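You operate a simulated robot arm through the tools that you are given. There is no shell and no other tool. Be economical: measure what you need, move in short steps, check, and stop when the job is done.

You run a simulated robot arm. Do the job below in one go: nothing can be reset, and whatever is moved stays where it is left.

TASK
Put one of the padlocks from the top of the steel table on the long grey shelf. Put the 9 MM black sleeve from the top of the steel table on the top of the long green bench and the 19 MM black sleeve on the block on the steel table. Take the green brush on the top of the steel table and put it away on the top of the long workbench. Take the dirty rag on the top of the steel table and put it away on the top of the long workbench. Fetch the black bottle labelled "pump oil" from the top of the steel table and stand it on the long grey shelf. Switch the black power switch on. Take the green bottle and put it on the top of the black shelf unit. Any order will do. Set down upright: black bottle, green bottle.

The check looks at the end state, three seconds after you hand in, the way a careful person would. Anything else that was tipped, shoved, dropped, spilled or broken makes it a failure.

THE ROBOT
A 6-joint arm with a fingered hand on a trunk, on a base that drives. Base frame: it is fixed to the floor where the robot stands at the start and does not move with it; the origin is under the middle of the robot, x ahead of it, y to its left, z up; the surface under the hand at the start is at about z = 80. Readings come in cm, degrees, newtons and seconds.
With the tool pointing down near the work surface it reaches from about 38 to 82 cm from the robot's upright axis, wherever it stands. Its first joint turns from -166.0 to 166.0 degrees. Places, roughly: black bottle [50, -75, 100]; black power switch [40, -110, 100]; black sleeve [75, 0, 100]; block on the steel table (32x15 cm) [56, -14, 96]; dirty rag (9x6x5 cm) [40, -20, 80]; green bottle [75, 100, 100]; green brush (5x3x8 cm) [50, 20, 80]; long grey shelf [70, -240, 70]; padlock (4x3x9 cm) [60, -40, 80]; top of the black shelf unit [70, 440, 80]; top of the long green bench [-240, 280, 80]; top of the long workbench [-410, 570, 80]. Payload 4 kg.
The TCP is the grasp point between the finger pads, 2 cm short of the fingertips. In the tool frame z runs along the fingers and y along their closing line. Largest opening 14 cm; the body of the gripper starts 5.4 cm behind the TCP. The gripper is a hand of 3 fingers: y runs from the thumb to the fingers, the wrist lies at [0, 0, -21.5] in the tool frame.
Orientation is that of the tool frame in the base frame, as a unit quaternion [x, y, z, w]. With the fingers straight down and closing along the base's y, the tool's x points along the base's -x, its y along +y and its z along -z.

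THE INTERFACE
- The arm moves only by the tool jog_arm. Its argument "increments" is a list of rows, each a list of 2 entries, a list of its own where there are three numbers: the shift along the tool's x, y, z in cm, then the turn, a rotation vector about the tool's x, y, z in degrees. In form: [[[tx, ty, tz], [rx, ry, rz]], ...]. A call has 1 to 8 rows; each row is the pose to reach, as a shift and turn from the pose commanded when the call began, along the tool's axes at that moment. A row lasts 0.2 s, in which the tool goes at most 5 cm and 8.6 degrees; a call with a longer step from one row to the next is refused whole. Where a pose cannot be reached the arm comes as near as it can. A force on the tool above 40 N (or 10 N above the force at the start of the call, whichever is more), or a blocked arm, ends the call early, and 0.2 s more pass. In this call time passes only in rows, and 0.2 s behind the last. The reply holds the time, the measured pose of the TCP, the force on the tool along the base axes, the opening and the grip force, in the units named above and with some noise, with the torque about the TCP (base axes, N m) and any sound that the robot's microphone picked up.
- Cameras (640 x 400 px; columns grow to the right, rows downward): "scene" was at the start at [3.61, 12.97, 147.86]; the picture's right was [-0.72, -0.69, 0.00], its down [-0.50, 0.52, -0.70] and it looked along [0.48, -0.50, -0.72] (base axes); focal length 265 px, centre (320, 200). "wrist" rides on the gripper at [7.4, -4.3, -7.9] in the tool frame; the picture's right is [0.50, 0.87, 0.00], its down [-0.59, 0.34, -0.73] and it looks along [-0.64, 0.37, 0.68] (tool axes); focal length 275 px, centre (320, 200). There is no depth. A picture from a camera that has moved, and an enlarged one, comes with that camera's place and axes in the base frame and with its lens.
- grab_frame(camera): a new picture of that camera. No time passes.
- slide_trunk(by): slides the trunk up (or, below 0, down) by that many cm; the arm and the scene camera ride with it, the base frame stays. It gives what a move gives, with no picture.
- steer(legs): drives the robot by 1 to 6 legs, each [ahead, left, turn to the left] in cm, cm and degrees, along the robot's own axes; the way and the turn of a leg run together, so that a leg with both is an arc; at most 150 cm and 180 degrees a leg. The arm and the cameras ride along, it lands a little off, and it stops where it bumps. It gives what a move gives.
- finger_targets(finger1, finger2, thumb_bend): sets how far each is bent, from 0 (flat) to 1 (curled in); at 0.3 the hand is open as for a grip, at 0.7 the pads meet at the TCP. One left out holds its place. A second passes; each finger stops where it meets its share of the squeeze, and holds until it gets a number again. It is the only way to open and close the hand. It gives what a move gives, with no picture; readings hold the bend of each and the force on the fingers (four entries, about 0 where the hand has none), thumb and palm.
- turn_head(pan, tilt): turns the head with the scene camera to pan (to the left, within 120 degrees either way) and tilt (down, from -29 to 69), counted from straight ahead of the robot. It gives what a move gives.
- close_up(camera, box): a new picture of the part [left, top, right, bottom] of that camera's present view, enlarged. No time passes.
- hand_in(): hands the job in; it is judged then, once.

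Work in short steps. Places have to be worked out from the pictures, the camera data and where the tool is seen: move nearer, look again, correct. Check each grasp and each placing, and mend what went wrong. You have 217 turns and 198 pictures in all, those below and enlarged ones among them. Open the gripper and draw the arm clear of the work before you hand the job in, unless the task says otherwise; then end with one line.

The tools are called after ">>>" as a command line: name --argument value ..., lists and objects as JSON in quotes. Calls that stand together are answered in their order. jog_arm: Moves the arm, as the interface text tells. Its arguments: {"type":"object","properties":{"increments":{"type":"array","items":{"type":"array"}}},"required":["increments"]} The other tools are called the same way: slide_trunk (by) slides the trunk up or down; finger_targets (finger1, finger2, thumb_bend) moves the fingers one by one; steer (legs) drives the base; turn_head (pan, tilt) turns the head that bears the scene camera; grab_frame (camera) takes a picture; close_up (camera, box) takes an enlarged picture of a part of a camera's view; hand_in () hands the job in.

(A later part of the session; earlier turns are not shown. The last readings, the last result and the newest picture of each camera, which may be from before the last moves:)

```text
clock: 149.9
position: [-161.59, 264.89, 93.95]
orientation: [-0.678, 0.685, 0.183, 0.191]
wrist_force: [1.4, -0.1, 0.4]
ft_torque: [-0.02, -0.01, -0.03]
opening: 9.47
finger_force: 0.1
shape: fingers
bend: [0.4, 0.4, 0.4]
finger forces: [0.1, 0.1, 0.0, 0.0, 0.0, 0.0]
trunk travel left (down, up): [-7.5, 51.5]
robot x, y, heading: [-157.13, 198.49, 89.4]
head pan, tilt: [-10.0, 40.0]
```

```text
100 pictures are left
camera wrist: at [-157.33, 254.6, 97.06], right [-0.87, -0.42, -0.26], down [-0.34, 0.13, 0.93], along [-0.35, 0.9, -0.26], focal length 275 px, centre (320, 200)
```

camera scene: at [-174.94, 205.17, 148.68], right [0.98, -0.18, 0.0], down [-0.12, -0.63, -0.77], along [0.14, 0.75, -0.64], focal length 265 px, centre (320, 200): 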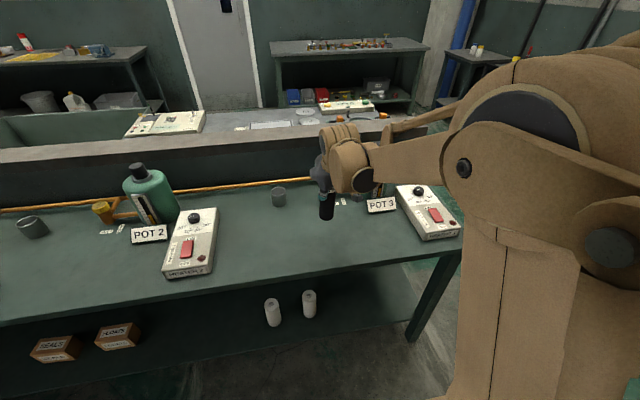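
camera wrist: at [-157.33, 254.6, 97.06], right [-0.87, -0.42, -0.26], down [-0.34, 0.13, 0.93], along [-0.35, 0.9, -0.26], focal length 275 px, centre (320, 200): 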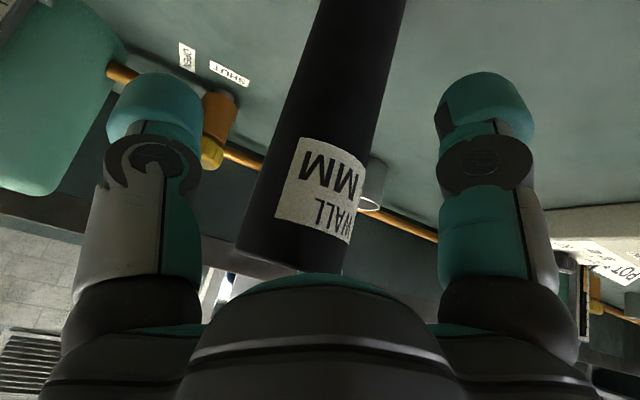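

>>> jog_arm --increments '[[[0, 0, -4], [0, 0, 0]], [[0, 0, -8.5], [0, 0, 0]], [[0, 0, -13], [0, 0, 0]], [[0, 0, -17.5], [0, 7.5, 0]], [[1, 0, -22], [0, 15, 0]], [[2, -2, -26], [0, 22.5, 0]], [[3, -4, -30], [0, 30, 0]]]'

>>> grab_frame --camera "scene"

```text
clock: 151.5
position: [-158.09, 247.09, 118.46]
orientation: [-0.703, 0.711, 0.001, 0.006]
wrist_force: [0.3, 0.0, -0.9]
ft_torque: [-0.01, 0.0, 0.0]
opening: 9.48
finger_force: 0.1
shape: fingers
bend: [0.4, 0.4, 0.4]
finger forces: [0.0, 0.0, 0.0, 0.0, 0.0, 0.0]
trunk travel left (down, up): [-7.5, 51.5]
robot x, y, heading: [-157.7, 198.63, 89.3]
head pan, tilt: [-10.0, 40.0]
```

```text
99 pictures are left
camera scene: at [-174.91, 205.07, 148.69], right [0.98, -0.18, 0.0], down [-0.12, -0.63, -0.77], along [0.14, 0.75, -0.64], focal length 265 px, centre (320, 200)
```

scene: 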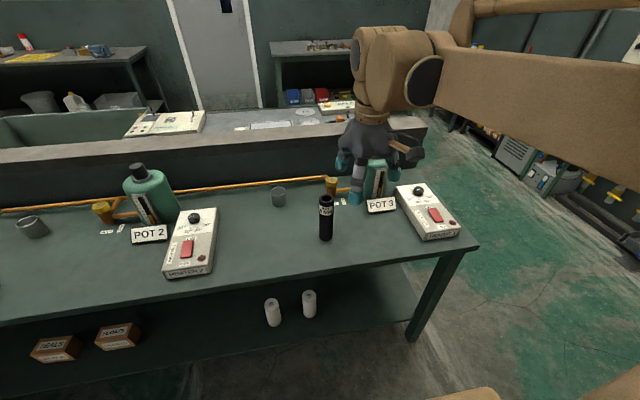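

The 9 MM sleeve stands on the green bench. Now back to the steel table for the brush.

>>> steer --legs '[[0, -107, 0], [-150, 0, 0], [-33, 0, 0], [0, 0, -89.3], [43, 0, 0]]'

>>> turn_head --pan 0 --tilt 45

>>> grab_frame --camera "scene"

>>> grab_frame --camera "wrist"

```text
clock: 171.7
position: [37.35, 16.76, 118.44]
orientation: [0.0, 1.0, -0.003, 0.006]
wrist_force: [-0.6, -0.6, -0.3]
ft_torque: [0.0, 0.02, 0.01]
opening: 9.47
finger_force: 0.0
shape: fingers
bend: [0.4, 0.4, 0.4]
finger forces: [0.0, 0.0, 0.0, 0.0, 0.0, 0.0]
trunk travel left (down, up): [-7.5, 51.5]
robot x, y, heading: [-11.31, 15.55, 0.3]
head pan, tilt: [-10.0, 40.0]
```

```text
clock: 172.4
position: [37.22, 16.84, 118.44]
orientation: [-0.001, 1.0, -0.004, 0.007]
wrist_force: [0.4, 0.5, -0.1]
ft_torque: [0.0, 0.0, -0.03]
opening: 9.46
finger_force: 0.1
shape: fingers
bend: [0.4, 0.4, 0.4]
finger forces: [0.1, 0.0, 0.0, 0.0, 0.0, 0.0]
trunk travel left (down, up): [-7.5, 51.5]
robot x, y, heading: [-11.26, 15.52, -0.1]
head pan, tilt: [0.0, 45.0]
```

```text
98 pictures are left
camera scene: at [-5.06, 34.41, 147.96], right [0.0, -1.0, 0.0], down [-0.71, 0.0, -0.71], along [0.71, 0.0, -0.71], focal length 265 px, centre (320, 200)
```

scene: 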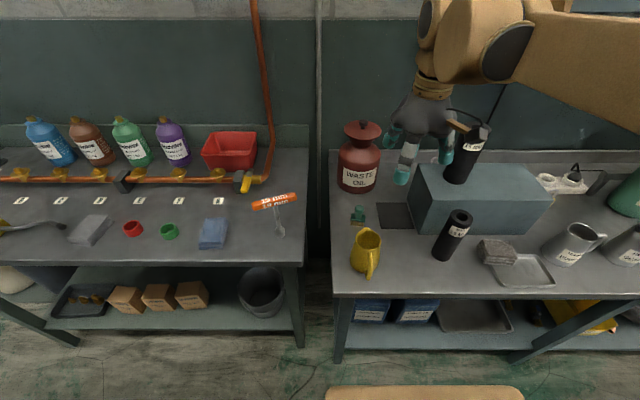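

```text
97 pictures are left
camera wrist: at [29.89, 12.69, 126.28], right [-0.5, 0.87, -0.01], down [0.58, 0.35, 0.74], along [0.64, 0.36, -0.67], focal length 275 px, centre (320, 200)
```

wrist: 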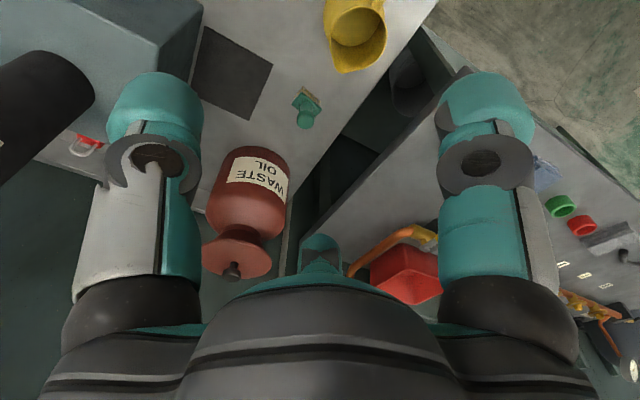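

>>> close_up --camera "scene" --box '[320, 180, 420, 290]'

>>> close_up --camera "wrist" --box '[240, 60, 360, 150]'

```text
3.64 times, centred on (370, 235) of scene
camera zoom: at [-5.06, 34.41, 147.96], right [0.0, -1.0, 0.0], down [-0.71, 0.0, -0.71], along [0.71, 0.0, -0.71], focal length 963 px, centre (138, 73)
```

zoom: 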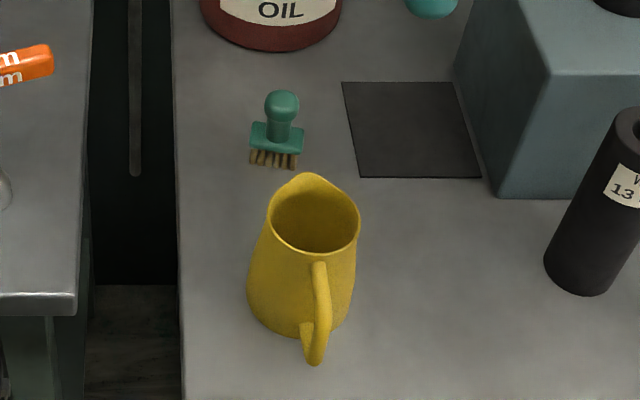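

```text
4.44 times, centred on (300, 105) of wrist
camera zoom: at [29.89, 12.69, 126.28], right [-0.5, 0.87, -0.01], down [0.58, 0.35, 0.74], along [0.64, 0.36, -0.67], focal length 1224 px, centre (409, 622)
```

zoom: 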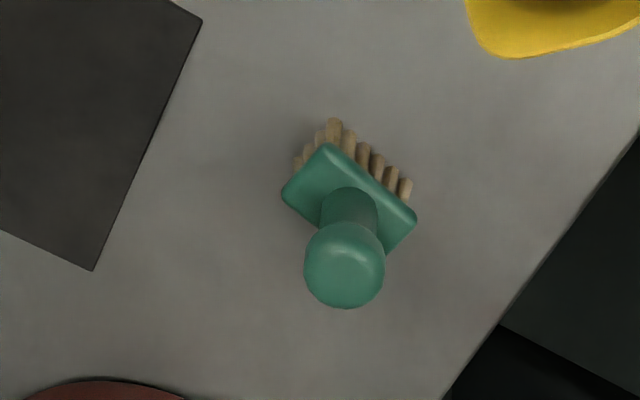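

Brush stands on its bristles, knob up at (52.2, 22, ~87). I go above it.

>>> jog_arm --increments '[[[-3.75, 1.3, 0], [0, 0, 0]], [[-7.5, 2.6, 0], [0, 0, 0]], [[-11.2, 3.9, 1], [0, 0, 0]], [[-14.9, 5.2, 3], [0, 0, 0]], [[-14.9, 5.2, 8], [0, 0, 0]], [[-14.9, 5.2, 13], [0, 0, 0]], [[-14.9, 5.2, 18], [0, 0, 0]], [[-14.9, 5.2, 22], [0, 0, 0]]]'

>>> grab_frame --camera "wrist"

```text
clock: 174.2
position: [52.4, 21.71, 96.38]
orientation: [-0.001, 1.0, -0.003, 0.006]
wrist_force: [0.2, -0.2, -0.7]
ft_torque: [0.02, -0.02, 0.01]
opening: 9.48
finger_force: 0.1
shape: fingers
bend: [0.4, 0.4, 0.4]
finger forces: [0.0, 0.0, 0.1, 0.0, 0.0, 0.1]
trunk travel left (down, up): [-7.5, 51.5]
robot x, y, heading: [-10.74, 15.72, 0.1]
head pan, tilt: [0.0, 45.0]
```

```text
94 pictures are left
camera wrist: at [45.12, 17.59, 104.24], right [-0.5, 0.87, -0.01], down [0.58, 0.35, 0.74], along [0.64, 0.36, -0.67], focal length 275 px, centre (320, 200)
```

wrist: 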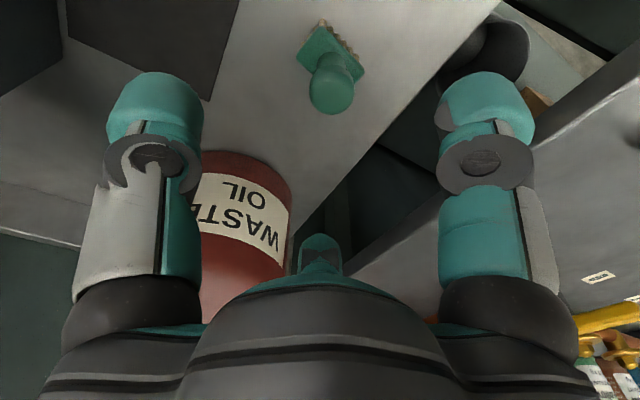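

>>> jog_arm --increments '[[[0, 0.5, 4], [0, 0, 0]], [[0, 0.5, 8], [0, 0, 0]], [[0, 0.5, 11.4], [0, 0, 0]]]'

>>> grab_frame --camera "wrist"

>>> finger_targets --finger1 0.8 --finger2 0.8 --thumb_bend 0.8

>>> jog_arm --increments '[[[0, 0, -2], [0, 0, 0]], [[0, 0, -6], [0, 0, 0]], [[0, 0, -10], [0, 0, 0]]]'

>>> grab_frame --camera "wrist"

```text
clock: 175.1
position: [52.47, 22.15, 85.11]
orientation: [0.0, 1.0, -0.003, 0.006]
wrist_force: [-0.5, 0.0, 0.3]
ft_torque: [-0.01, 0.0, 0.01]
opening: 9.44
finger_force: 0.1
shape: fingers
bend: [0.4, 0.4, 0.4]
finger forces: [0.0, 0.0, 0.0, 0.0, 0.0, 0.0]
trunk travel left (down, up): [-7.5, 51.5]
robot x, y, heading: [-10.96, 15.53, 0.2]
head pan, tilt: [0.0, 45.0]
```

```text
93 pictures are left
camera wrist: at [45.13, 18.03, 93.04], right [-0.5, 0.87, -0.01], down [0.58, 0.35, 0.74], along [0.64, 0.36, -0.67], focal length 275 px, centre (320, 200)
```

wrist: 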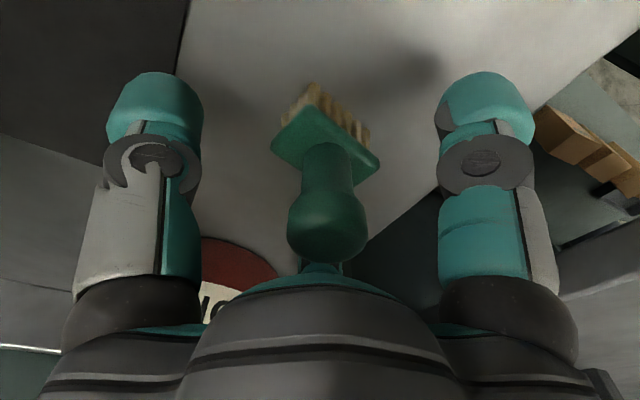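

```text
clock: 176.1
position: [52.48, 22.2, 85.18]
orientation: [-0.001, 1.0, -0.003, 0.007]
wrist_force: [0.7, -0.2, 0.0]
ft_torque: [-0.02, 0.03, 0.02]
opening: 1.74
finger_force: 19.9
shape: fingers
bend: [0.63, 0.64, 0.68]
finger forces: [14.0, 13.4, 0.0, 0.0, 12.3, 0.0]
trunk travel left (down, up): [-7.5, 51.5]
robot x, y, heading: [-11.17, 15.02, -0.0]
head pan, tilt: [0.0, 45.0]
```

```text
clock: 176.8
position: [52.48, 22.2, 95.06]
orientation: [-0.001, 1.0, -0.004, 0.006]
wrist_force: [-0.2, -0.7, -0.6]
ft_torque: [-0.02, 0.01, 0.03]
opening: 1.7
finger_force: 20.1
shape: fingers
bend: [0.63, 0.64, 0.68]
finger forces: [13.7, 13.6, 0.0, 0.1, 12.1, 0.0]
trunk travel left (down, up): [-7.5, 51.5]
robot x, y, heading: [-11.18, 15.7, -0.1]
head pan, tilt: [0.0, 45.0]
```

```text
92 pictures are left
camera wrist: at [45.13, 18.12, 103.04], right [-0.5, 0.87, -0.01], down [0.58, 0.35, 0.74], along [0.64, 0.36, -0.67], focal length 275 px, centre (320, 200)
```

wrist: 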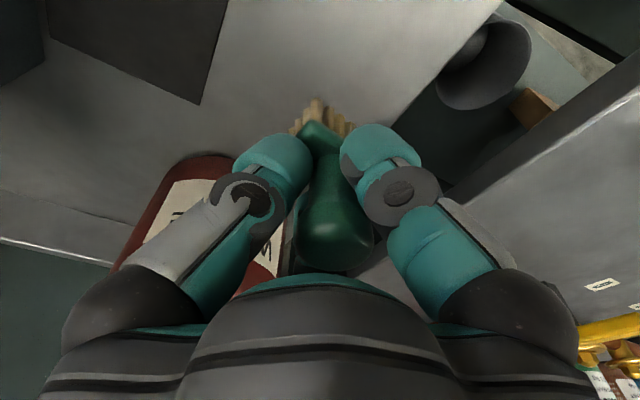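

Brush is held securely by its handle. I raise, retract, and drive around the end of the green bench towards the long workbench.

>>> jog_arm --increments '[[[0, 0, -4.5], [0, 0, 0]], [[0, 0, -9], [0, 0, 0]], [[1, 0, -13.5], [0, 0, 0]], [[4, 0, -17], [0, 0, 0]], [[7.5, 0, -20], [0, 0, 0]], [[11, 0, -23], [0, 0, 0]], [[14.5, 0, -25], [0, 0, 0]]]'

>>> steer --legs '[[-38, 0, 0], [0, 0, 90], [150, 0, 0], [150, 0, 0], [125, 0, 0]]'

>>> turn_head --pan 50 --tilt 20

>>> grab_frame --camera "scene"

```text
clock: 178.4
position: [37.36, 22.63, 119.91]
orientation: [0.0, 1.0, -0.003, 0.006]
wrist_force: [0.0, 0.0, -0.4]
ft_torque: [0.02, -0.01, 0.02]
opening: 1.69
finger_force: 20.3
shape: fingers
bend: [0.63, 0.64, 0.68]
finger forces: [14.3, 13.9, 0.0, 0.0, 11.7, 0.0]
trunk travel left (down, up): [-7.5, 51.5]
robot x, y, heading: [-11.14, 15.78, 0.0]
head pan, tilt: [0.0, 45.0]
```

```text
clock: 204.8
position: [-68.47, 493.64, 119.87]
orientation: [0.727, -0.686, -0.003, -0.007]
wrist_force: [1.0, -0.3, 0.2]
ft_torque: [-0.02, 0.01, -0.01]
opening: 1.65
finger_force: 19.7
shape: fingers
bend: [0.63, 0.64, 0.68]
finger forces: [13.4, 13.9, 0.0, 0.0, 11.7, 0.0]
trunk travel left (down, up): [-7.5, 51.5]
robot x, y, heading: [-58.3, 445.29, 93.1]
head pan, tilt: [0.0, 45.0]
```

```text
clock: 206.0
position: [-68.6, 493.7, 119.78]
orientation: [0.727, -0.686, -0.002, -0.006]
wrist_force: [-0.8, -0.1, -0.7]
ft_torque: [-0.01, 0.03, -0.01]
opening: 1.66
finger_force: 19.8
shape: fingers
bend: [0.63, 0.64, 0.68]
finger forces: [13.3, 13.9, 0.0, 0.1, 11.6, 0.0]
trunk travel left (down, up): [-7.5, 51.5]
robot x, y, heading: [-58.32, 445.24, 93.0]
head pan, tilt: [50.0, 20.0]
```

```text
91 pictures are left
camera scene: at [-84.98, 447.71, 151.82], right [0.6, 0.8, 0.0], down [0.27, -0.2, -0.94], along [-0.75, 0.56, -0.34], focal length 265 px, centre (320, 200)
```

scene: 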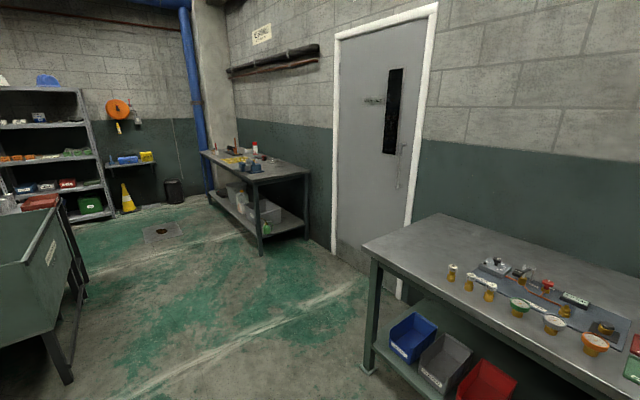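

The long workbench spans x≈-530…-320, front edge y≈547. I strafe left towards its near end.

>>> steer --legs '[[0, 0, -3], [0, 145, 0], [0, 135, 0]]'

>>> turn_head --pan 10 --tilt 30

>>> grab_frame --camera "scene"

```text
clock: 220.1
position: [-347.06, 497.8, 119.89]
orientation: [-0.695, 0.719, 0.002, 0.006]
wrist_force: [-0.3, 0.4, -0.5]
ft_torque: [-0.02, -0.02, 0.04]
opening: 1.68
finger_force: 19.1
shape: fingers
bend: [0.63, 0.64, 0.68]
finger forces: [13.5, 13.9, 0.0, 0.0, 11.6, 0.0]
trunk travel left (down, up): [-7.5, 51.5]
robot x, y, heading: [-341.76, 449.19, 88.1]
head pan, tilt: [50.0, 20.0]
```

```text
clock: 221.2
position: [-347.07, 497.77, 119.75]
orientation: [-0.694, 0.719, 0.001, 0.007]
wrist_force: [-0.5, -0.1, 0.3]
ft_torque: [0.03, 0.02, 0.01]
opening: 1.64
finger_force: 19.3
shape: fingers
bend: [0.63, 0.64, 0.68]
finger forces: [13.5, 13.9, 0.1, 0.0, 11.6, 0.1]
trunk travel left (down, up): [-7.5, 51.5]
robot x, y, heading: [-341.96, 448.9, 87.9]
head pan, tilt: [10.0, 30.0]
```

```text
90 pictures are left
camera scene: at [-362.06, 456.34, 150.22], right [0.99, 0.14, 0.0], down [0.07, -0.49, -0.87], along [-0.12, 0.86, -0.5], focal length 265 px, centre (320, 200)
```

scene: 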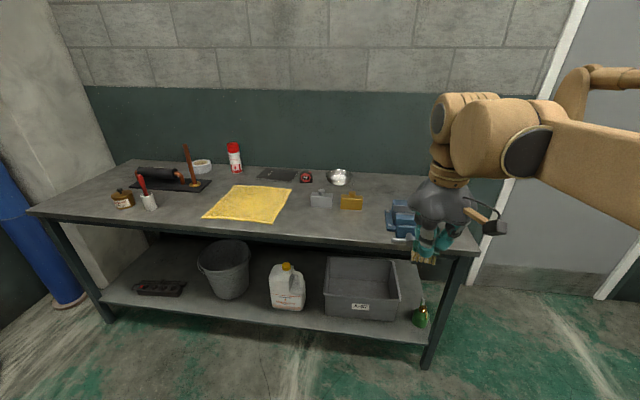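

Clear area in front of the small blocks, x≈-390…-345, y≈546–568. I drive ahead and left to place the brush at about (-378,557).

>>> steer --legs '[[0, 0, 2], [40, 30, 0]]'

>>> grab_frame --camera "scene"

```text
clock: 224.5
position: [-378.26, 537.63, 119.79]
orientation: [-0.705, 0.709, 0.001, 0.006]
wrist_force: [0.7, 0.2, -1.2]
ft_torque: [-0.01, 0.01, 0.01]
opening: 1.69
finger_force: 19.1
shape: fingers
bend: [0.63, 0.64, 0.68]
finger forces: [13.6, 13.8, 0.0, 0.0, 11.6, 0.0]
trunk travel left (down, up): [-7.5, 51.5]
robot x, y, heading: [-371.62, 488.71, 89.8]
head pan, tilt: [10.0, 30.0]
```

```text
89 pictures are left
camera scene: at [-392.03, 495.66, 150.21], right [0.99, 0.17, 0.0], down [0.08, -0.49, -0.87], along [-0.15, 0.85, -0.5], focal length 265 px, centre (320, 200)
```

scene: 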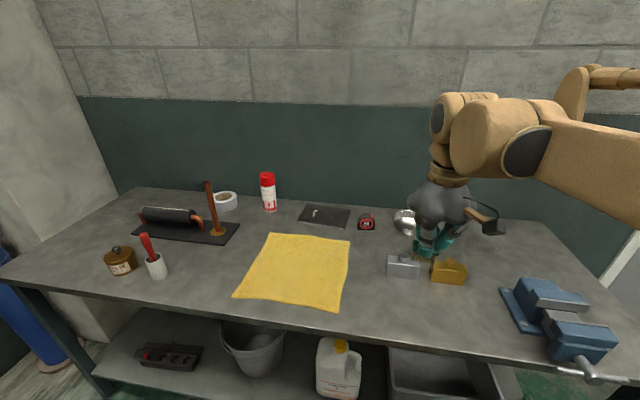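

I move the brush over the clear spot (-380, 556) and lower.

>>> jog_arm --increments '[[[-4.6, 0.6, 0], [0, 0, 0]], [[-9.2, 1.2, 0], [0, 0, 0]], [[-13.8, 1.8, 0], [0, 0, 0]], [[-18.3, 2.2, 1], [0, 0, 0]], [[-18.4, 2.2, 6], [0, 0, 0]], [[-18.4, 2.2, 11], [0, 0, 0]], [[-18.4, 2.2, 16], [0, 0, 0]], [[-18.4, 2.2, 21], [0, 0, 0]]]'

>>> jog_arm --increments '[[[0, 0, 5], [0, 0, 0]], [[0, 0, 9.5], [0, 0, 0]]]'

>>> grab_frame --camera "scene"

```text
clock: 226.3
position: [-380.05, 556.34, 99.11]
orientation: [-0.705, 0.709, 0.002, 0.007]
wrist_force: [-0.6, 0.3, -0.4]
ft_torque: [-0.01, 0.0, 0.0]
opening: 1.64
finger_force: 19.4
shape: fingers
bend: [0.63, 0.64, 0.68]
finger forces: [14.1, 13.6, 0.0, 0.0, 11.4, 0.0]
trunk travel left (down, up): [-7.5, 51.5]
robot x, y, heading: [-371.75, 488.99, 89.8]
head pan, tilt: [10.0, 30.0]
```

```text
clock: 227.0
position: [-380.21, 556.25, 90.06]
orientation: [-0.705, 0.709, 0.002, 0.007]
wrist_force: [0.0, -2.5, 18.9]
ft_torque: [-0.1, -0.03, -0.02]
opening: 1.56
finger_force: 26.2
shape: fingers
bend: [0.63, 0.63, 0.68]
finger forces: [19.6, 18.0, 0.0, 0.0, 14.9, 0.0]
trunk travel left (down, up): [-7.5, 51.5]
robot x, y, heading: [-371.54, 489.03, 89.6]
head pan, tilt: [10.0, 30.0]
stopped in row 2: the force on the tool passed its limit at 81 N (the readings are from after the stop); the commanded pose is now the measured one
```

```text
88 pictures are left
camera scene: at [-391.97, 495.44, 150.26], right [0.99, 0.17, 0.0], down [0.08, -0.49, -0.87], along [-0.15, 0.85, -0.5], focal length 265 px, centre (320, 200)
```

scene: 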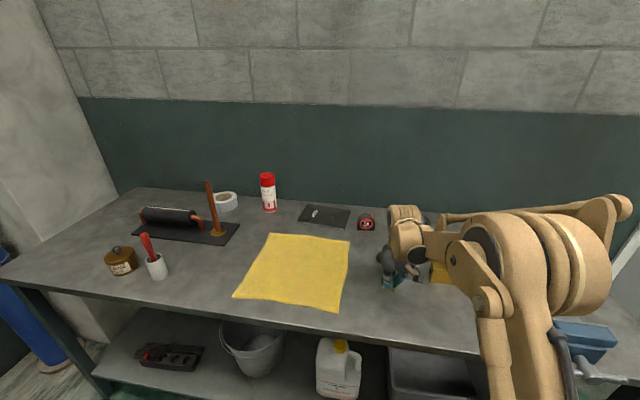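

>>> grab_frame --camera "wrist"

>>> close_up --camera "scene" --box '[330, 190, 470, 310]'

```text
87 pictures are left
camera wrist: at [-375.79, 548.83, 97.95], right [-0.87, -0.49, -0.01], down [-0.34, 0.58, 0.74], along [-0.36, 0.65, -0.67], focal length 275 px, centre (320, 200)
```

wrist: 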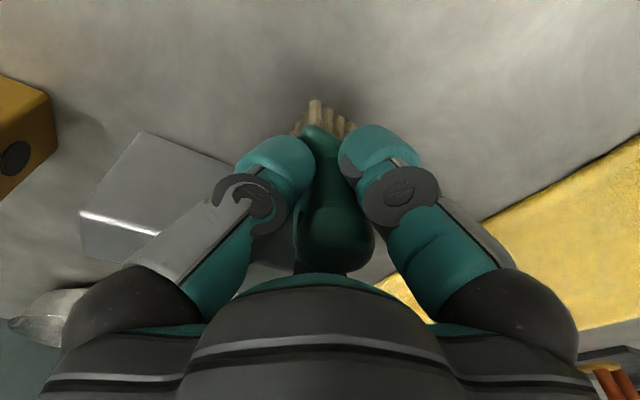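

```text
3.33 times, centred on (400, 250) of scene
camera zoom: at [-391.97, 495.44, 150.26], right [0.99, 0.17, 0.0], down [0.08, -0.49, -0.87], along [-0.15, 0.85, -0.5], focal length 882 px, centre (53, 33)
```

zoom: 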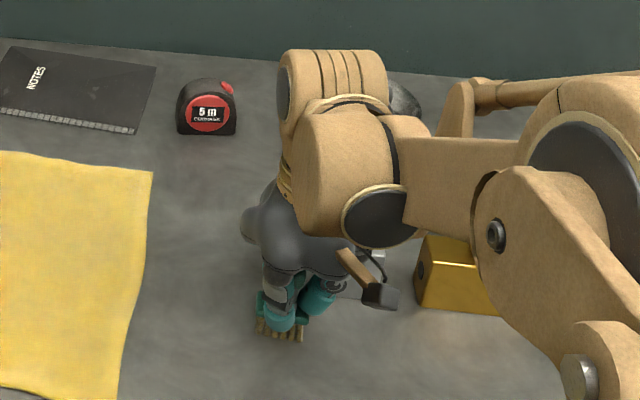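

Bench top is at z≈85, and a small grey block is close behind. I shift the brush 3 cm back toward me before releasing.

>>> jog_arm --increments '[[[0, 0, -1.5], [0, 0, 0]], [[3, 0.5, -1.5], [0, 0, 0]], [[3, 0.5, -0.6], [0, 0, 0]], [[3, 0.5, -0.2], [0, 0, 0]], [[3, 0.5, 0.1], [0, 0, 0]]]'

>>> finger_targets --finger1 0.48 --finger2 0.48 --thumb_bend 0.5

>>> grab_frame --camera "wrist"

```text
clock: 228.2
position: [-380.76, 553.32, 90.0]
orientation: [-0.705, 0.709, 0.003, 0.008]
wrist_force: [-1.1, 8.1, 37.1]
ft_torque: [0.15, 0.04, -0.05]
opening: 1.5
finger_force: 34.8
shape: fingers
bend: [0.63, 0.63, 0.68]
finger forces: [22.7, 26.2, 0.0, 0.0, 19.4, 0.0]
trunk travel left (down, up): [-7.5, 51.5]
robot x, y, heading: [-371.41, 488.51, 89.9]
head pan, tilt: [10.0, 30.0]
```

```text
clock: 229.2
position: [-380.87, 553.37, 89.84]
orientation: [-0.704, 0.71, 0.001, 0.006]
wrist_force: [-0.7, -0.1, -0.6]
ft_torque: [-0.01, -0.03, -0.01]
opening: 6.64
finger_force: 0.0
shape: fingers
bend: [0.48, 0.48, 0.5]
finger forces: [0.0, 0.2, 0.1, 0.0, 0.0, 0.0]
trunk travel left (down, up): [-7.5, 51.5]
robot x, y, heading: [-371.79, 488.94, 89.8]
head pan, tilt: [10.0, 30.0]
```

```text
85 pictures are left
camera wrist: at [-376.41, 545.94, 97.64], right [-0.87, -0.49, -0.01], down [-0.34, 0.58, 0.74], along [-0.36, 0.65, -0.67], focal length 275 px, centre (320, 200)
```

wrist: 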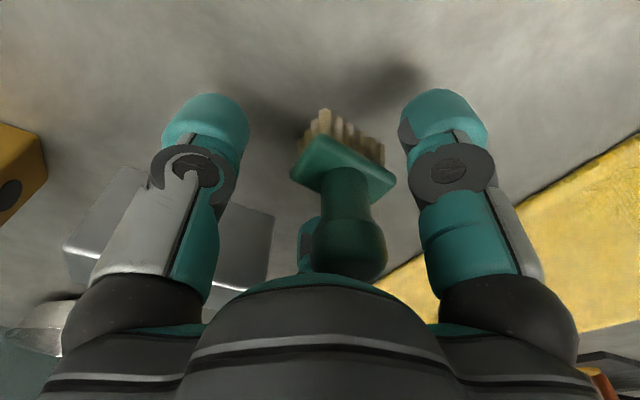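

Brush stands free, fingers clear. I withdraw straight up and then back.

>>> jog_arm --increments '[[[0, 0, -4], [0, 0, 0]], [[0, 0, -8.5], [0, 0, 0]], [[0, 0, -13], [0, 0, 0]], [[0, 0, -17.5], [0, 0, 0]], [[0, 0, -22], [0, 0, 0]], [[3, 0, -25.5], [0, 0, 0]], [[7, 0, -28], [0, 0, 0]], [[11, 0, -30], [0, 0, 0]]]'

>>> grab_frame --camera "scene"

```text
clock: 231.0
position: [-380.75, 541.81, 119.8]
orientation: [-0.705, 0.71, 0.003, 0.007]
wrist_force: [-0.3, -0.4, 0.2]
ft_torque: [0.03, 0.01, 0.0]
opening: 6.65
finger_force: 0.1
shape: fingers
bend: [0.48, 0.48, 0.5]
finger forces: [0.0, 0.0, 0.1, 0.1, 0.0, 0.0]
trunk travel left (down, up): [-7.5, 51.5]
robot x, y, heading: [-371.69, 488.98, 89.8]
head pan, tilt: [10.0, 30.0]
```

```text
84 pictures are left
camera scene: at [-391.99, 495.53, 150.23], right [0.99, 0.17, 0.0], down [0.08, -0.49, -0.87], along [-0.15, 0.85, -0.5], focal length 265 px, centre (320, 200)
```

scene: 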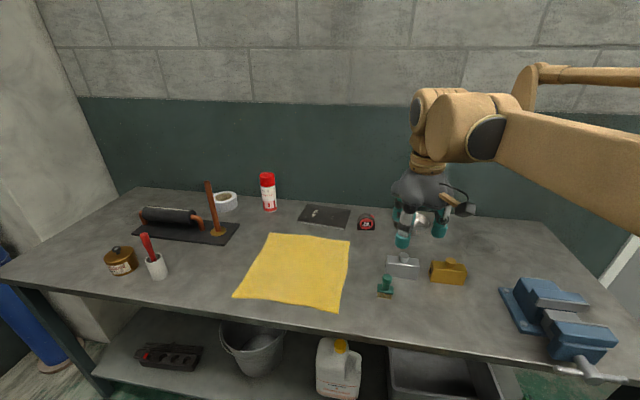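

Brush placed. I drive back toward the steel table for the rag.

>>> steer --legs '[[-44, -20, 0], [0, -150, 0], [0, -150, 0]]'

```text
clock: 248.2
position: [-52.41, 492.31, 119.71]
orientation: [-0.693, 0.721, 0.002, 0.007]
wrist_force: [0.2, 0.5, 0.8]
ft_torque: [0.0, 0.01, 0.01]
opening: 6.61
finger_force: 0.1
shape: fingers
bend: [0.48, 0.48, 0.5]
finger forces: [0.1, 0.0, 0.0, 0.0, 0.0, 0.0]
trunk travel left (down, up): [-7.5, 51.5]
robot x, y, heading: [-44.97, 439.11, 87.8]
head pan, tilt: [10.0, 30.0]
```

>>> steer --legs '[[0, 0, 2.5], [-150, 0, 0], [-150, 0, 0], [-150, 0, 0], [0, 0, -90], [36, 0, 0]]'

>>> turn_head --pan 0 --tilt 45

>>> grab_frame --camera "scene"

>>> grab_frame --camera "wrist"

```text
clock: 275.9
position: [53.42, 2.61, 119.77]
orientation: [-0.016, 1.0, -0.003, 0.007]
wrist_force: [0.3, -0.8, 0.3]
ft_torque: [-0.01, -0.01, 0.01]
opening: 6.64
finger_force: 0.1
shape: fingers
bend: [0.48, 0.48, 0.5]
finger forces: [0.1, 0.1, 0.0, 0.1, 0.0, 0.1]
trunk travel left (down, up): [-7.5, 51.5]
robot x, y, heading: [0.9, -8.77, 2.0]
head pan, tilt: [10.0, 30.0]
```

```text
clock: 276.6
position: [53.48, 2.54, 119.77]
orientation: [-0.016, 1.0, -0.003, 0.007]
wrist_force: [-0.2, -0.4, 0.4]
ft_torque: [0.0, 0.03, 0.01]
opening: 6.63
finger_force: 0.0
shape: fingers
bend: [0.48, 0.48, 0.5]
finger forces: [0.0, 0.0, 0.1, 0.1, 0.0, 0.1]
trunk travel left (down, up): [-7.5, 51.5]
robot x, y, heading: [0.64, -8.8, 1.9]
head pan, tilt: [0.0, 45.0]
```

```text
83 pictures are left
camera scene: at [6.16, 10.29, 147.96], right [0.03, -1.0, 0.0], down [-0.71, -0.02, -0.71], along [0.71, 0.02, -0.71], focal length 265 px, centre (320, 200)
```

scene: 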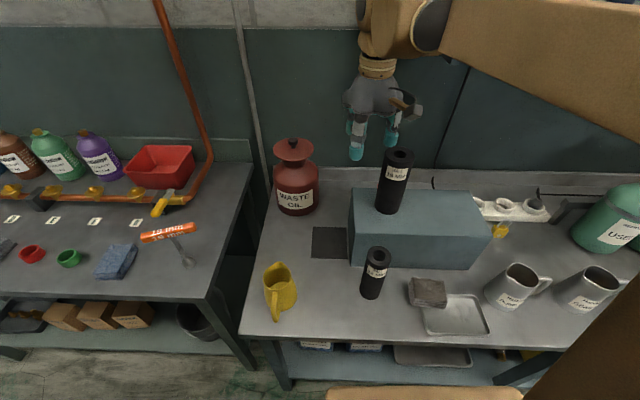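

```text
82 pictures are left
camera wrist: at [46.22, -1.81, 127.62], right [-0.53, 0.85, -0.01], down [0.57, 0.36, 0.74], along [0.63, 0.38, -0.67], focal length 275 px, centre (320, 200)
```

wrist: 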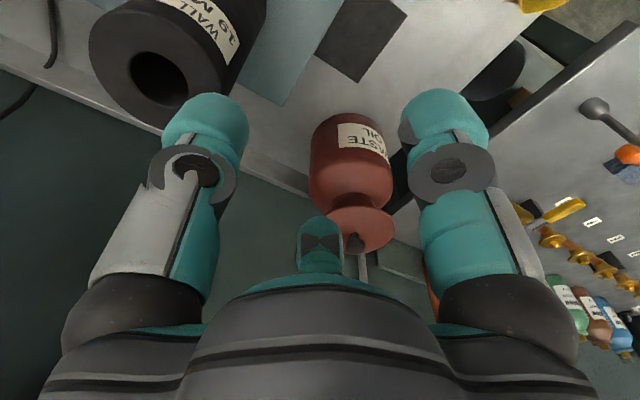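

I retract the hand away from the sleeve first and then inspect the rag.

>>> jog_arm --increments '[[[3, 0, -2], [0, 0, 0]], [[7, 0, -3], [0, 0, 0]], [[11, -1, -3], [0, 0, 0]], [[15, -5, -3], [0, 0, 0]], [[15, -9.5, -3], [0, 0, 0]], [[15, -14, -3], [0, 0, 0]], [[15, -18, -3], [0, 0, 0]]]'

>>> close_up --camera "scene" --box '[350, 230, 510, 350]'

>>> grab_frame --camera "wrist"

```text
refused: row 4 steps farther than a row can; nothing moved
```

```text
3.33 times, centred on (430, 290) of scene
camera zoom: at [6.16, 10.29, 147.96], right [0.03, -1.0, 0.0], down [-0.71, -0.02, -0.71], along [0.71, 0.02, -0.71], focal length 882 px, centre (-47, -100)
```

zoom: 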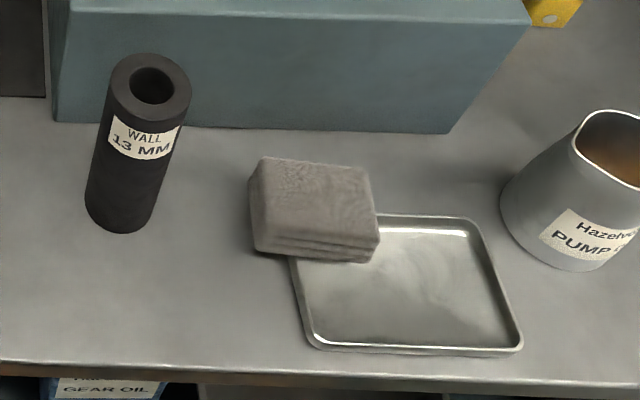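

```text
80 pictures are left
camera wrist: at [46.22, -1.81, 127.62], right [-0.53, 0.85, -0.01], down [0.57, 0.36, 0.74], along [0.63, 0.38, -0.67], focal length 275 px, centre (320, 200)
```

wrist: 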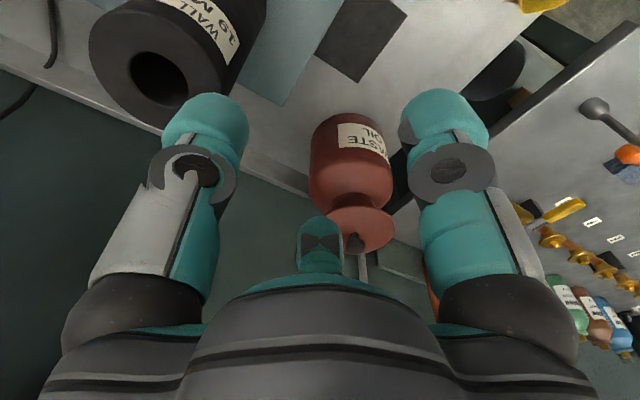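

The rag (x 35–41, y -11.6…-20.4) rests partly on the tray's rim. I'll grip across its 6 cm side, so I move above it and turn the hand 90°.

>>> jog_arm --increments '[[[4.5, 0, -1.5], [0, 0, 0]], [[9, 0, -2], [0, 0, 0]], [[13, -2, -2], [0, 0, 0]], [[15, -6, -2], [0, 0, -7]], [[15.9, -10, -2], [0, 0, -14]], [[15.9, -14.5, -2], [0, 0, -22]], [[15.9, -18, -2], [0, 0, -30]]]'

>>> jog_arm --increments '[[[0, 0, 0], [0, 0, -8]], [[0, 0, 0], [0, 0, -16]], [[0, 0, 0], [0, 0, -24]], [[0, 0, 0], [0, 0, -32]], [[0, 0, 0], [0, 0, -40]], [[0, 0, 0], [0, 0, -48]], [[0, 0, 0], [0, 0, -56]], [[0, 0, 0], [0, 0, -60]]]'

>>> grab_frame --camera "wrist"

>>> grab_frame --camera "scene"

```text
clock: 278.2
position: [38.17, -16.08, 121.81]
orientation: [-0.276, 0.961, -0.005, 0.006]
wrist_force: [-0.7, 0.1, -0.1]
ft_torque: [0.0, 0.04, 0.01]
opening: 6.65
finger_force: 0.1
shape: fingers
bend: [0.48, 0.48, 0.5]
finger forces: [0.1, 0.1, 0.0, 0.0, 0.0, 0.0]
trunk travel left (down, up): [-7.5, 51.5]
robot x, y, heading: [0.65, -8.61, 2.0]
head pan, tilt: [0.0, 45.0]
```

```text
clock: 280.0
position: [37.46, -4.58, 121.76]
orientation: [0.709, -0.705, 0.015, 0.004]
wrist_force: [0.7, -0.4, -0.3]
ft_torque: [-0.01, 0.02, -0.02]
opening: 6.67
finger_force: 0.0
shape: fingers
bend: [0.48, 0.48, 0.5]
finger forces: [0.1, 0.0, 0.0, 0.1, 0.0, 0.0]
out of reach, approached as far as the arm can: row 5, 6, 7, 8
trunk travel left (down, up): [-7.5, 51.5]
robot x, y, heading: [0.42, -8.82, 1.8]
head pan, tilt: [0.0, 45.0]
```

```text
79 pictures are left
camera wrist: at [41.79, -11.73, 129.88], right [-0.86, -0.5, 0.0], down [-0.35, 0.6, 0.71], along [-0.36, 0.62, -0.7], focal length 275 px, centre (320, 200)
```

wrist: 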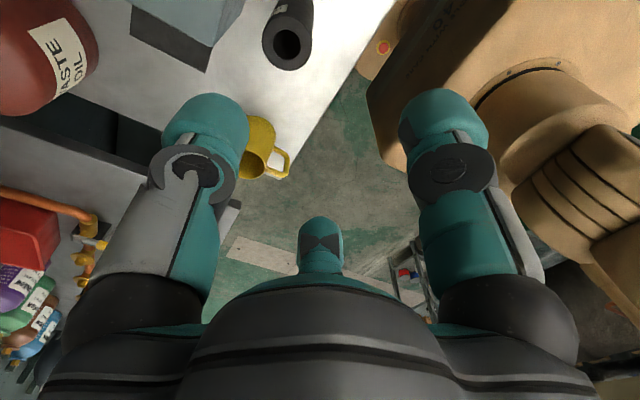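

```text
78 pictures are left
camera scene: at [6.16, 10.26, 147.96], right [0.03, -1.0, 0.0], down [-0.71, -0.02, -0.71], along [0.71, 0.02, -0.71], focal length 265 px, centre (320, 200)
```

scene: 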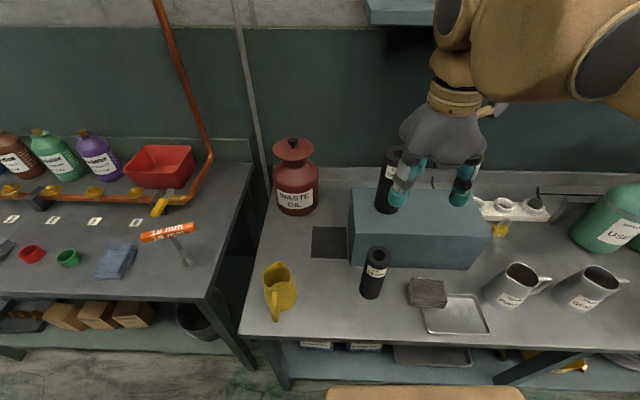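

The orientation is reached but the spot is too near the robot's axis. I back the base off 20 cm and then re-approach.

>>> steer --legs '[[-20, 0, -1.8]]'

>>> jog_arm --increments '[[[0, 0, 0], [0, 0, 0]]]'

```text
clock: 281.6
position: [17.27, -5.97, 121.68]
orientation: [-0.698, 0.715, -0.016, -0.004]
wrist_force: [0.0, -0.6, 0.0]
ft_torque: [0.02, 0.0, -0.01]
opening: 6.67
finger_force: 0.0
shape: fingers
bend: [0.48, 0.48, 0.5]
finger forces: [0.1, 0.0, 0.1, 0.0, 0.1, 0.0]
trunk travel left (down, up): [-7.5, 51.5]
robot x, y, heading: [-19.54, -9.37, 0.5]
head pan, tilt: [0.0, 45.0]
```

```text
clock: 282.0
position: [17.35, -5.98, 121.64]
orientation: [-0.699, 0.715, -0.015, -0.004]
wrist_force: [0.0, 0.4, 0.0]
ft_torque: [-0.04, 0.0, 0.02]
opening: 6.67
finger_force: 0.1
shape: fingers
bend: [0.48, 0.48, 0.5]
finger forces: [0.0, 0.0, 0.0, 0.0, 0.0, 0.1]
trunk travel left (down, up): [-7.5, 51.5]
robot x, y, heading: [-19.31, -9.31, 0.5]
head pan, tilt: [0.0, 45.0]
```

>>> jog_arm --increments '[[[2, -4.2, 0], [0, 0, 0]], [[4, -8.4, 0], [0, 0, 0]], [[6, -12.6, 0], [0, 0, 0]], [[8, -16.8, 0], [0, 0, 0]], [[10, -20.9, 1], [0, 0, 0]], [[10, -20.9, 6], [0, 0, 0]], [[10, -20.9, 11], [0, 0, 0]], [[10, -20.9, 16], [0, 0, 0]]]'

>>> finger_targets --finger1 0.36 --finger2 0.36 --thumb_bend 0.38

>>> grab_frame --camera "wrist"

>>> grab_frame --camera "scene"

```text
clock: 283.8
position: [38.14, -8.03, 106.36]
orientation: [-0.674, 0.738, -0.026, -0.012]
wrist_force: [0.0, 0.0, 0.0]
ft_torque: [0.04, 0.03, 0.0]
opening: 6.66
finger_force: 0.0
shape: fingers
bend: [0.48, 0.48, 0.5]
finger forces: [0.0, 0.0, 0.0, 0.1, 0.0, 0.0]
out of reach, approached as far as the arm can: row 1, 2, 3, 4, 5, 6, 7, 8
trunk travel left (down, up): [-7.5, 51.5]
robot x, y, heading: [-19.47, -9.28, 0.5]
head pan, tilt: [0.0, 45.0]
```

```text
clock: 284.8
position: [38.08, -8.08, 106.45]
orientation: [-0.674, 0.738, -0.026, -0.011]
wrist_force: [-0.5, -0.9, -0.1]
ft_torque: [-0.02, 0.01, 0.0]
opening: 10.38
finger_force: 0.0
shape: fingers
bend: [0.36, 0.36, 0.38]
finger forces: [0.0, 0.1, 0.0, 0.0, 0.1, 0.0]
trunk travel left (down, up): [-7.5, 51.5]
robot x, y, heading: [-19.53, -9.13, 0.4]
head pan, tilt: [0.0, 45.0]
```

```text
77 pictures are left
camera wrist: at [41.73, -15.31, 114.93], right [-0.91, -0.42, 0.01], down [-0.3, 0.65, 0.7], along [-0.3, 0.63, -0.72], focal length 275 px, centre (320, 200)
```

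wrist: 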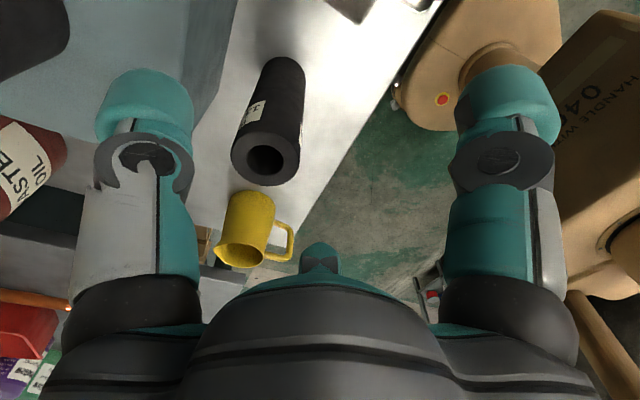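

```text
76 pictures are left
camera scene: at [-13.45, 9.71, 147.96], right [0.01, -1.0, 0.0], down [-0.71, 0.0, -0.71], along [0.71, 0.0, -0.71], focal length 265 px, centre (320, 200)
```

scene: 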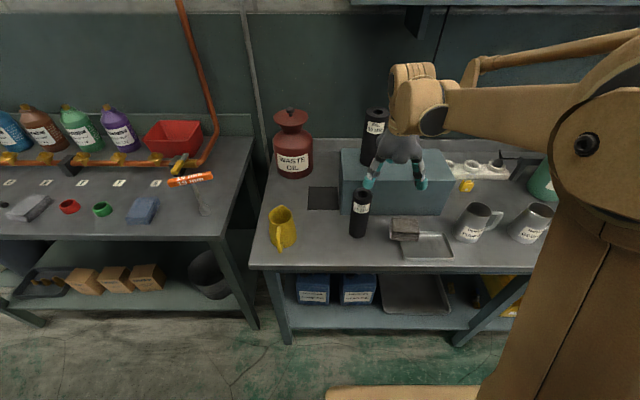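

This turn direction hits a wrist limit. I raise clear and turn the hand the other way (thumb toward the robot).

>>> jog_arm --increments '[[[0, 0, -4.5], [0, 0, 0]], [[0, 0, -9], [0, 0, 0]], [[0, 0, -13], [0, 0, 0]], [[0, 0, -16], [0, 0, 8]], [[0, 0, -17], [0, 0, 16]], [[0, 0, -17], [0, 0, 24]], [[0, 0, -17], [0, 0, 32]], [[0, 0, -17], [0, 0, 40]]]'

>>> jog_arm --increments '[[[0, 0, 0], [0, 0, 8]], [[0, 0, 0], [0, 0, 16]], [[0, 0, 0], [0, 0, 24]], [[0, 0, 0], [0, 0, 32]], [[0, 0, 0], [0, 0, 40]], [[0, 0, 0], [0, 0, 48]], [[0, 0, 0], [0, 0, 56]], [[0, 0, 0], [0, 0, 64]]]'

>>> jog_arm --increments '[[[0, 0, 0], [0, 0, 8]], [[0, 0, 0], [0, 0, 16]], [[0, 0, 0], [0, 0, 24]], [[0, 0, 0], [0, 0, 32]], [[0, 0, 0], [0, 0, 40]], [[0, 0, 0], [0, 0, 48]], [[0, 0, 0], [0, 0, 56]], [[0, 0, 0], [0, 0, 64]]]'

```text
clock: 286.6
position: [38.11, -6.95, 123.25]
orientation: [-0.38, 0.925, -0.028, -0.001]
wrist_force: [-0.3, -0.3, -0.5]
ft_torque: [-0.01, 0.04, -0.02]
opening: 10.36
finger_force: 0.0
shape: fingers
bend: [0.36, 0.36, 0.38]
finger forces: [0.0, 0.0, 0.0, 0.0, 0.1, 0.1]
trunk travel left (down, up): [-7.5, 51.5]
robot x, y, heading: [-19.43, -9.44, 0.4]
head pan, tilt: [0.0, 45.0]
```

```text
clock: 288.4
position: [38.08, -6.81, 123.22]
orientation: [0.167, 0.986, -0.024, 0.013]
wrist_force: [0.0, -1.0, 0.1]
ft_torque: [0.02, -0.02, 0.01]
opening: 10.35
finger_force: 0.0
shape: fingers
bend: [0.36, 0.36, 0.38]
finger forces: [0.0, 0.0, 0.1, 0.1, 0.0, 0.1]
trunk travel left (down, up): [-7.5, 51.5]
robot x, y, heading: [-19.63, -9.11, 0.4]
head pan, tilt: [0.0, 45.0]
```

```text
clock: 290.2
position: [38.22, -7.11, 123.26]
orientation: [0.665, 0.747, -0.014, 0.023]
wrist_force: [-0.2, 1.1, 1.4]
ft_torque: [0.0, 0.0, 0.05]
opening: 10.38
finger_force: 0.0
shape: fingers
bend: [0.36, 0.36, 0.38]
finger forces: [0.1, 0.0, 0.0, 0.0, 0.1, 0.0]
trunk travel left (down, up): [-7.5, 51.5]
robot x, y, heading: [-19.41, -9.35, 0.2]
head pan, tilt: [0.0, 45.0]
```

That works. I fine-level the hand and move over the rag at (38.3,-16), down to z≈98.

>>> jog_arm --increments '[[[-4.4, -0.4, 0], [0.9, 3, 3]], [[-8.9, -0.8, 0], [0.9, 3, 6.6]], [[-8.9, -0.8, 5], [0.9, 3, 6.6]], [[-8.9, -0.8, 10], [0.9, 3, 6.6]], [[-8.9, -0.8, 15], [0.9, 3, 6.6]], [[-8.9, -0.8, 20], [0.9, 3, 6.6]], [[-8.9, -0.8, 25], [0.9, 3, 6.6]]]'

>>> grab_frame --camera "wrist"

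>>> close_up --camera "scene" --box '[320, 130, 500, 290]'

```text
clock: 291.8
position: [38.94, -17.38, 98.76]
orientation: [0.706, 0.708, -0.001, 0.0]
wrist_force: [0.6, 0.4, 0.5]
ft_torque: [0.01, 0.02, -0.02]
opening: 10.41
finger_force: 0.0
shape: fingers
bend: [0.36, 0.36, 0.38]
finger forces: [0.0, 0.0, 0.0, 0.1, 0.0, 0.1]
trunk travel left (down, up): [-7.5, 51.5]
robot x, y, heading: [-19.19, -9.07, 0.4]
head pan, tilt: [0.0, 45.0]
```

```text
75 pictures are left
camera wrist: at [34.85, -9.83, 106.74], right [0.86, 0.5, 0.0], down [0.34, -0.59, 0.73], along [0.37, -0.64, -0.68], focal length 275 px, centre (320, 200)
```

wrist: 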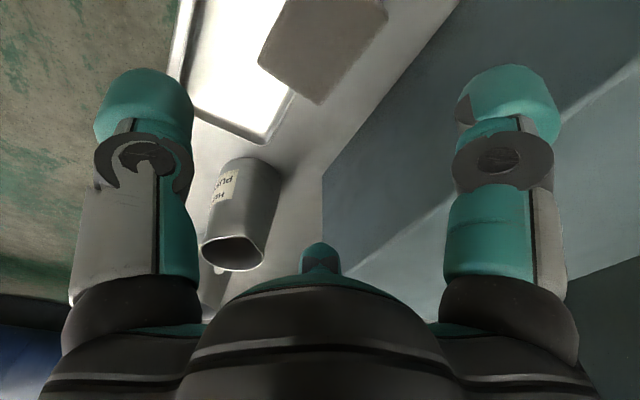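

```text
2.50 times, centred on (410, 210) of scene
camera zoom: at [-13.4, 9.69, 147.96], right [0.01, -1.0, 0.0], down [-0.71, 0.0, -0.71], along [0.71, 0.0, -0.71], focal length 662 px, centre (95, 175)
```

zoom: 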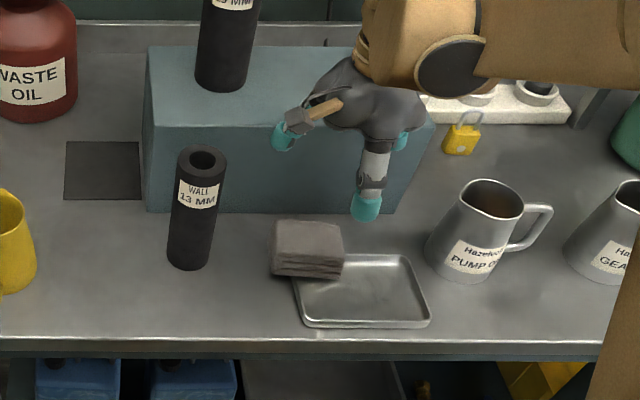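

>>> jog_arm --increments '[[[1.3, -0.5, 4], [0, 0, 0]], [[1.3, -0.5, 8.5], [0, 0, 0]], [[1.3, -0.5, 12], [0, 0, 0]], [[1.3, -0.5, 14], [0, 0, 0]]]'

>>> grab_frame --camera "wrist"

>>> close_up --camera "scene" --box '[340, 160, 480, 280]'

```text
clock: 292.8
position: [38.21, -16.02, 84.72]
orientation: [0.706, 0.708, -0.002, 0.0]
wrist_force: [-0.4, 0.2, -0.3]
ft_torque: [-0.01, -0.01, 0.0]
opening: 10.38
finger_force: 0.1
shape: fingers
bend: [0.36, 0.36, 0.38]
finger forces: [0.0, 0.0, 0.0, 0.0, 0.1, 0.1]
trunk travel left (down, up): [-7.5, 51.5]
robot x, y, heading: [-19.45, -8.92, 0.2]
head pan, tilt: [0.0, 45.0]
```

```text
73 pictures are left
camera wrist: at [34.04, -8.5, 92.7], right [0.86, 0.5, 0.0], down [0.34, -0.58, 0.74], along [0.37, -0.64, -0.68], focal length 275 px, centre (320, 200)
```

wrist: 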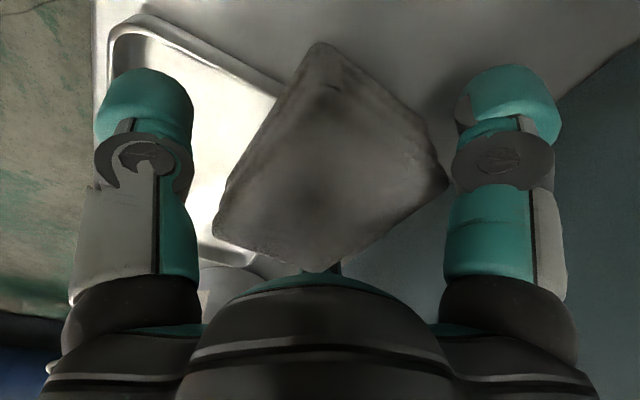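

```text
3.33 times, centred on (410, 220) of scene
camera zoom: at [-13.43, 9.71, 147.96], right [0.01, -1.0, 0.0], down [-0.71, 0.0, -0.71], along [0.71, 0.0, -0.71], focal length 882 px, centre (20, 133)
```

zoom: 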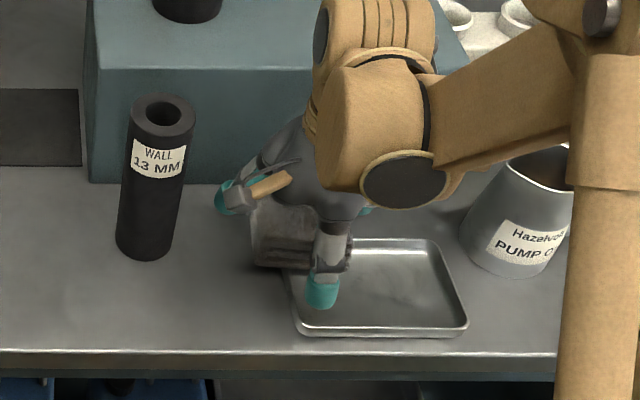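

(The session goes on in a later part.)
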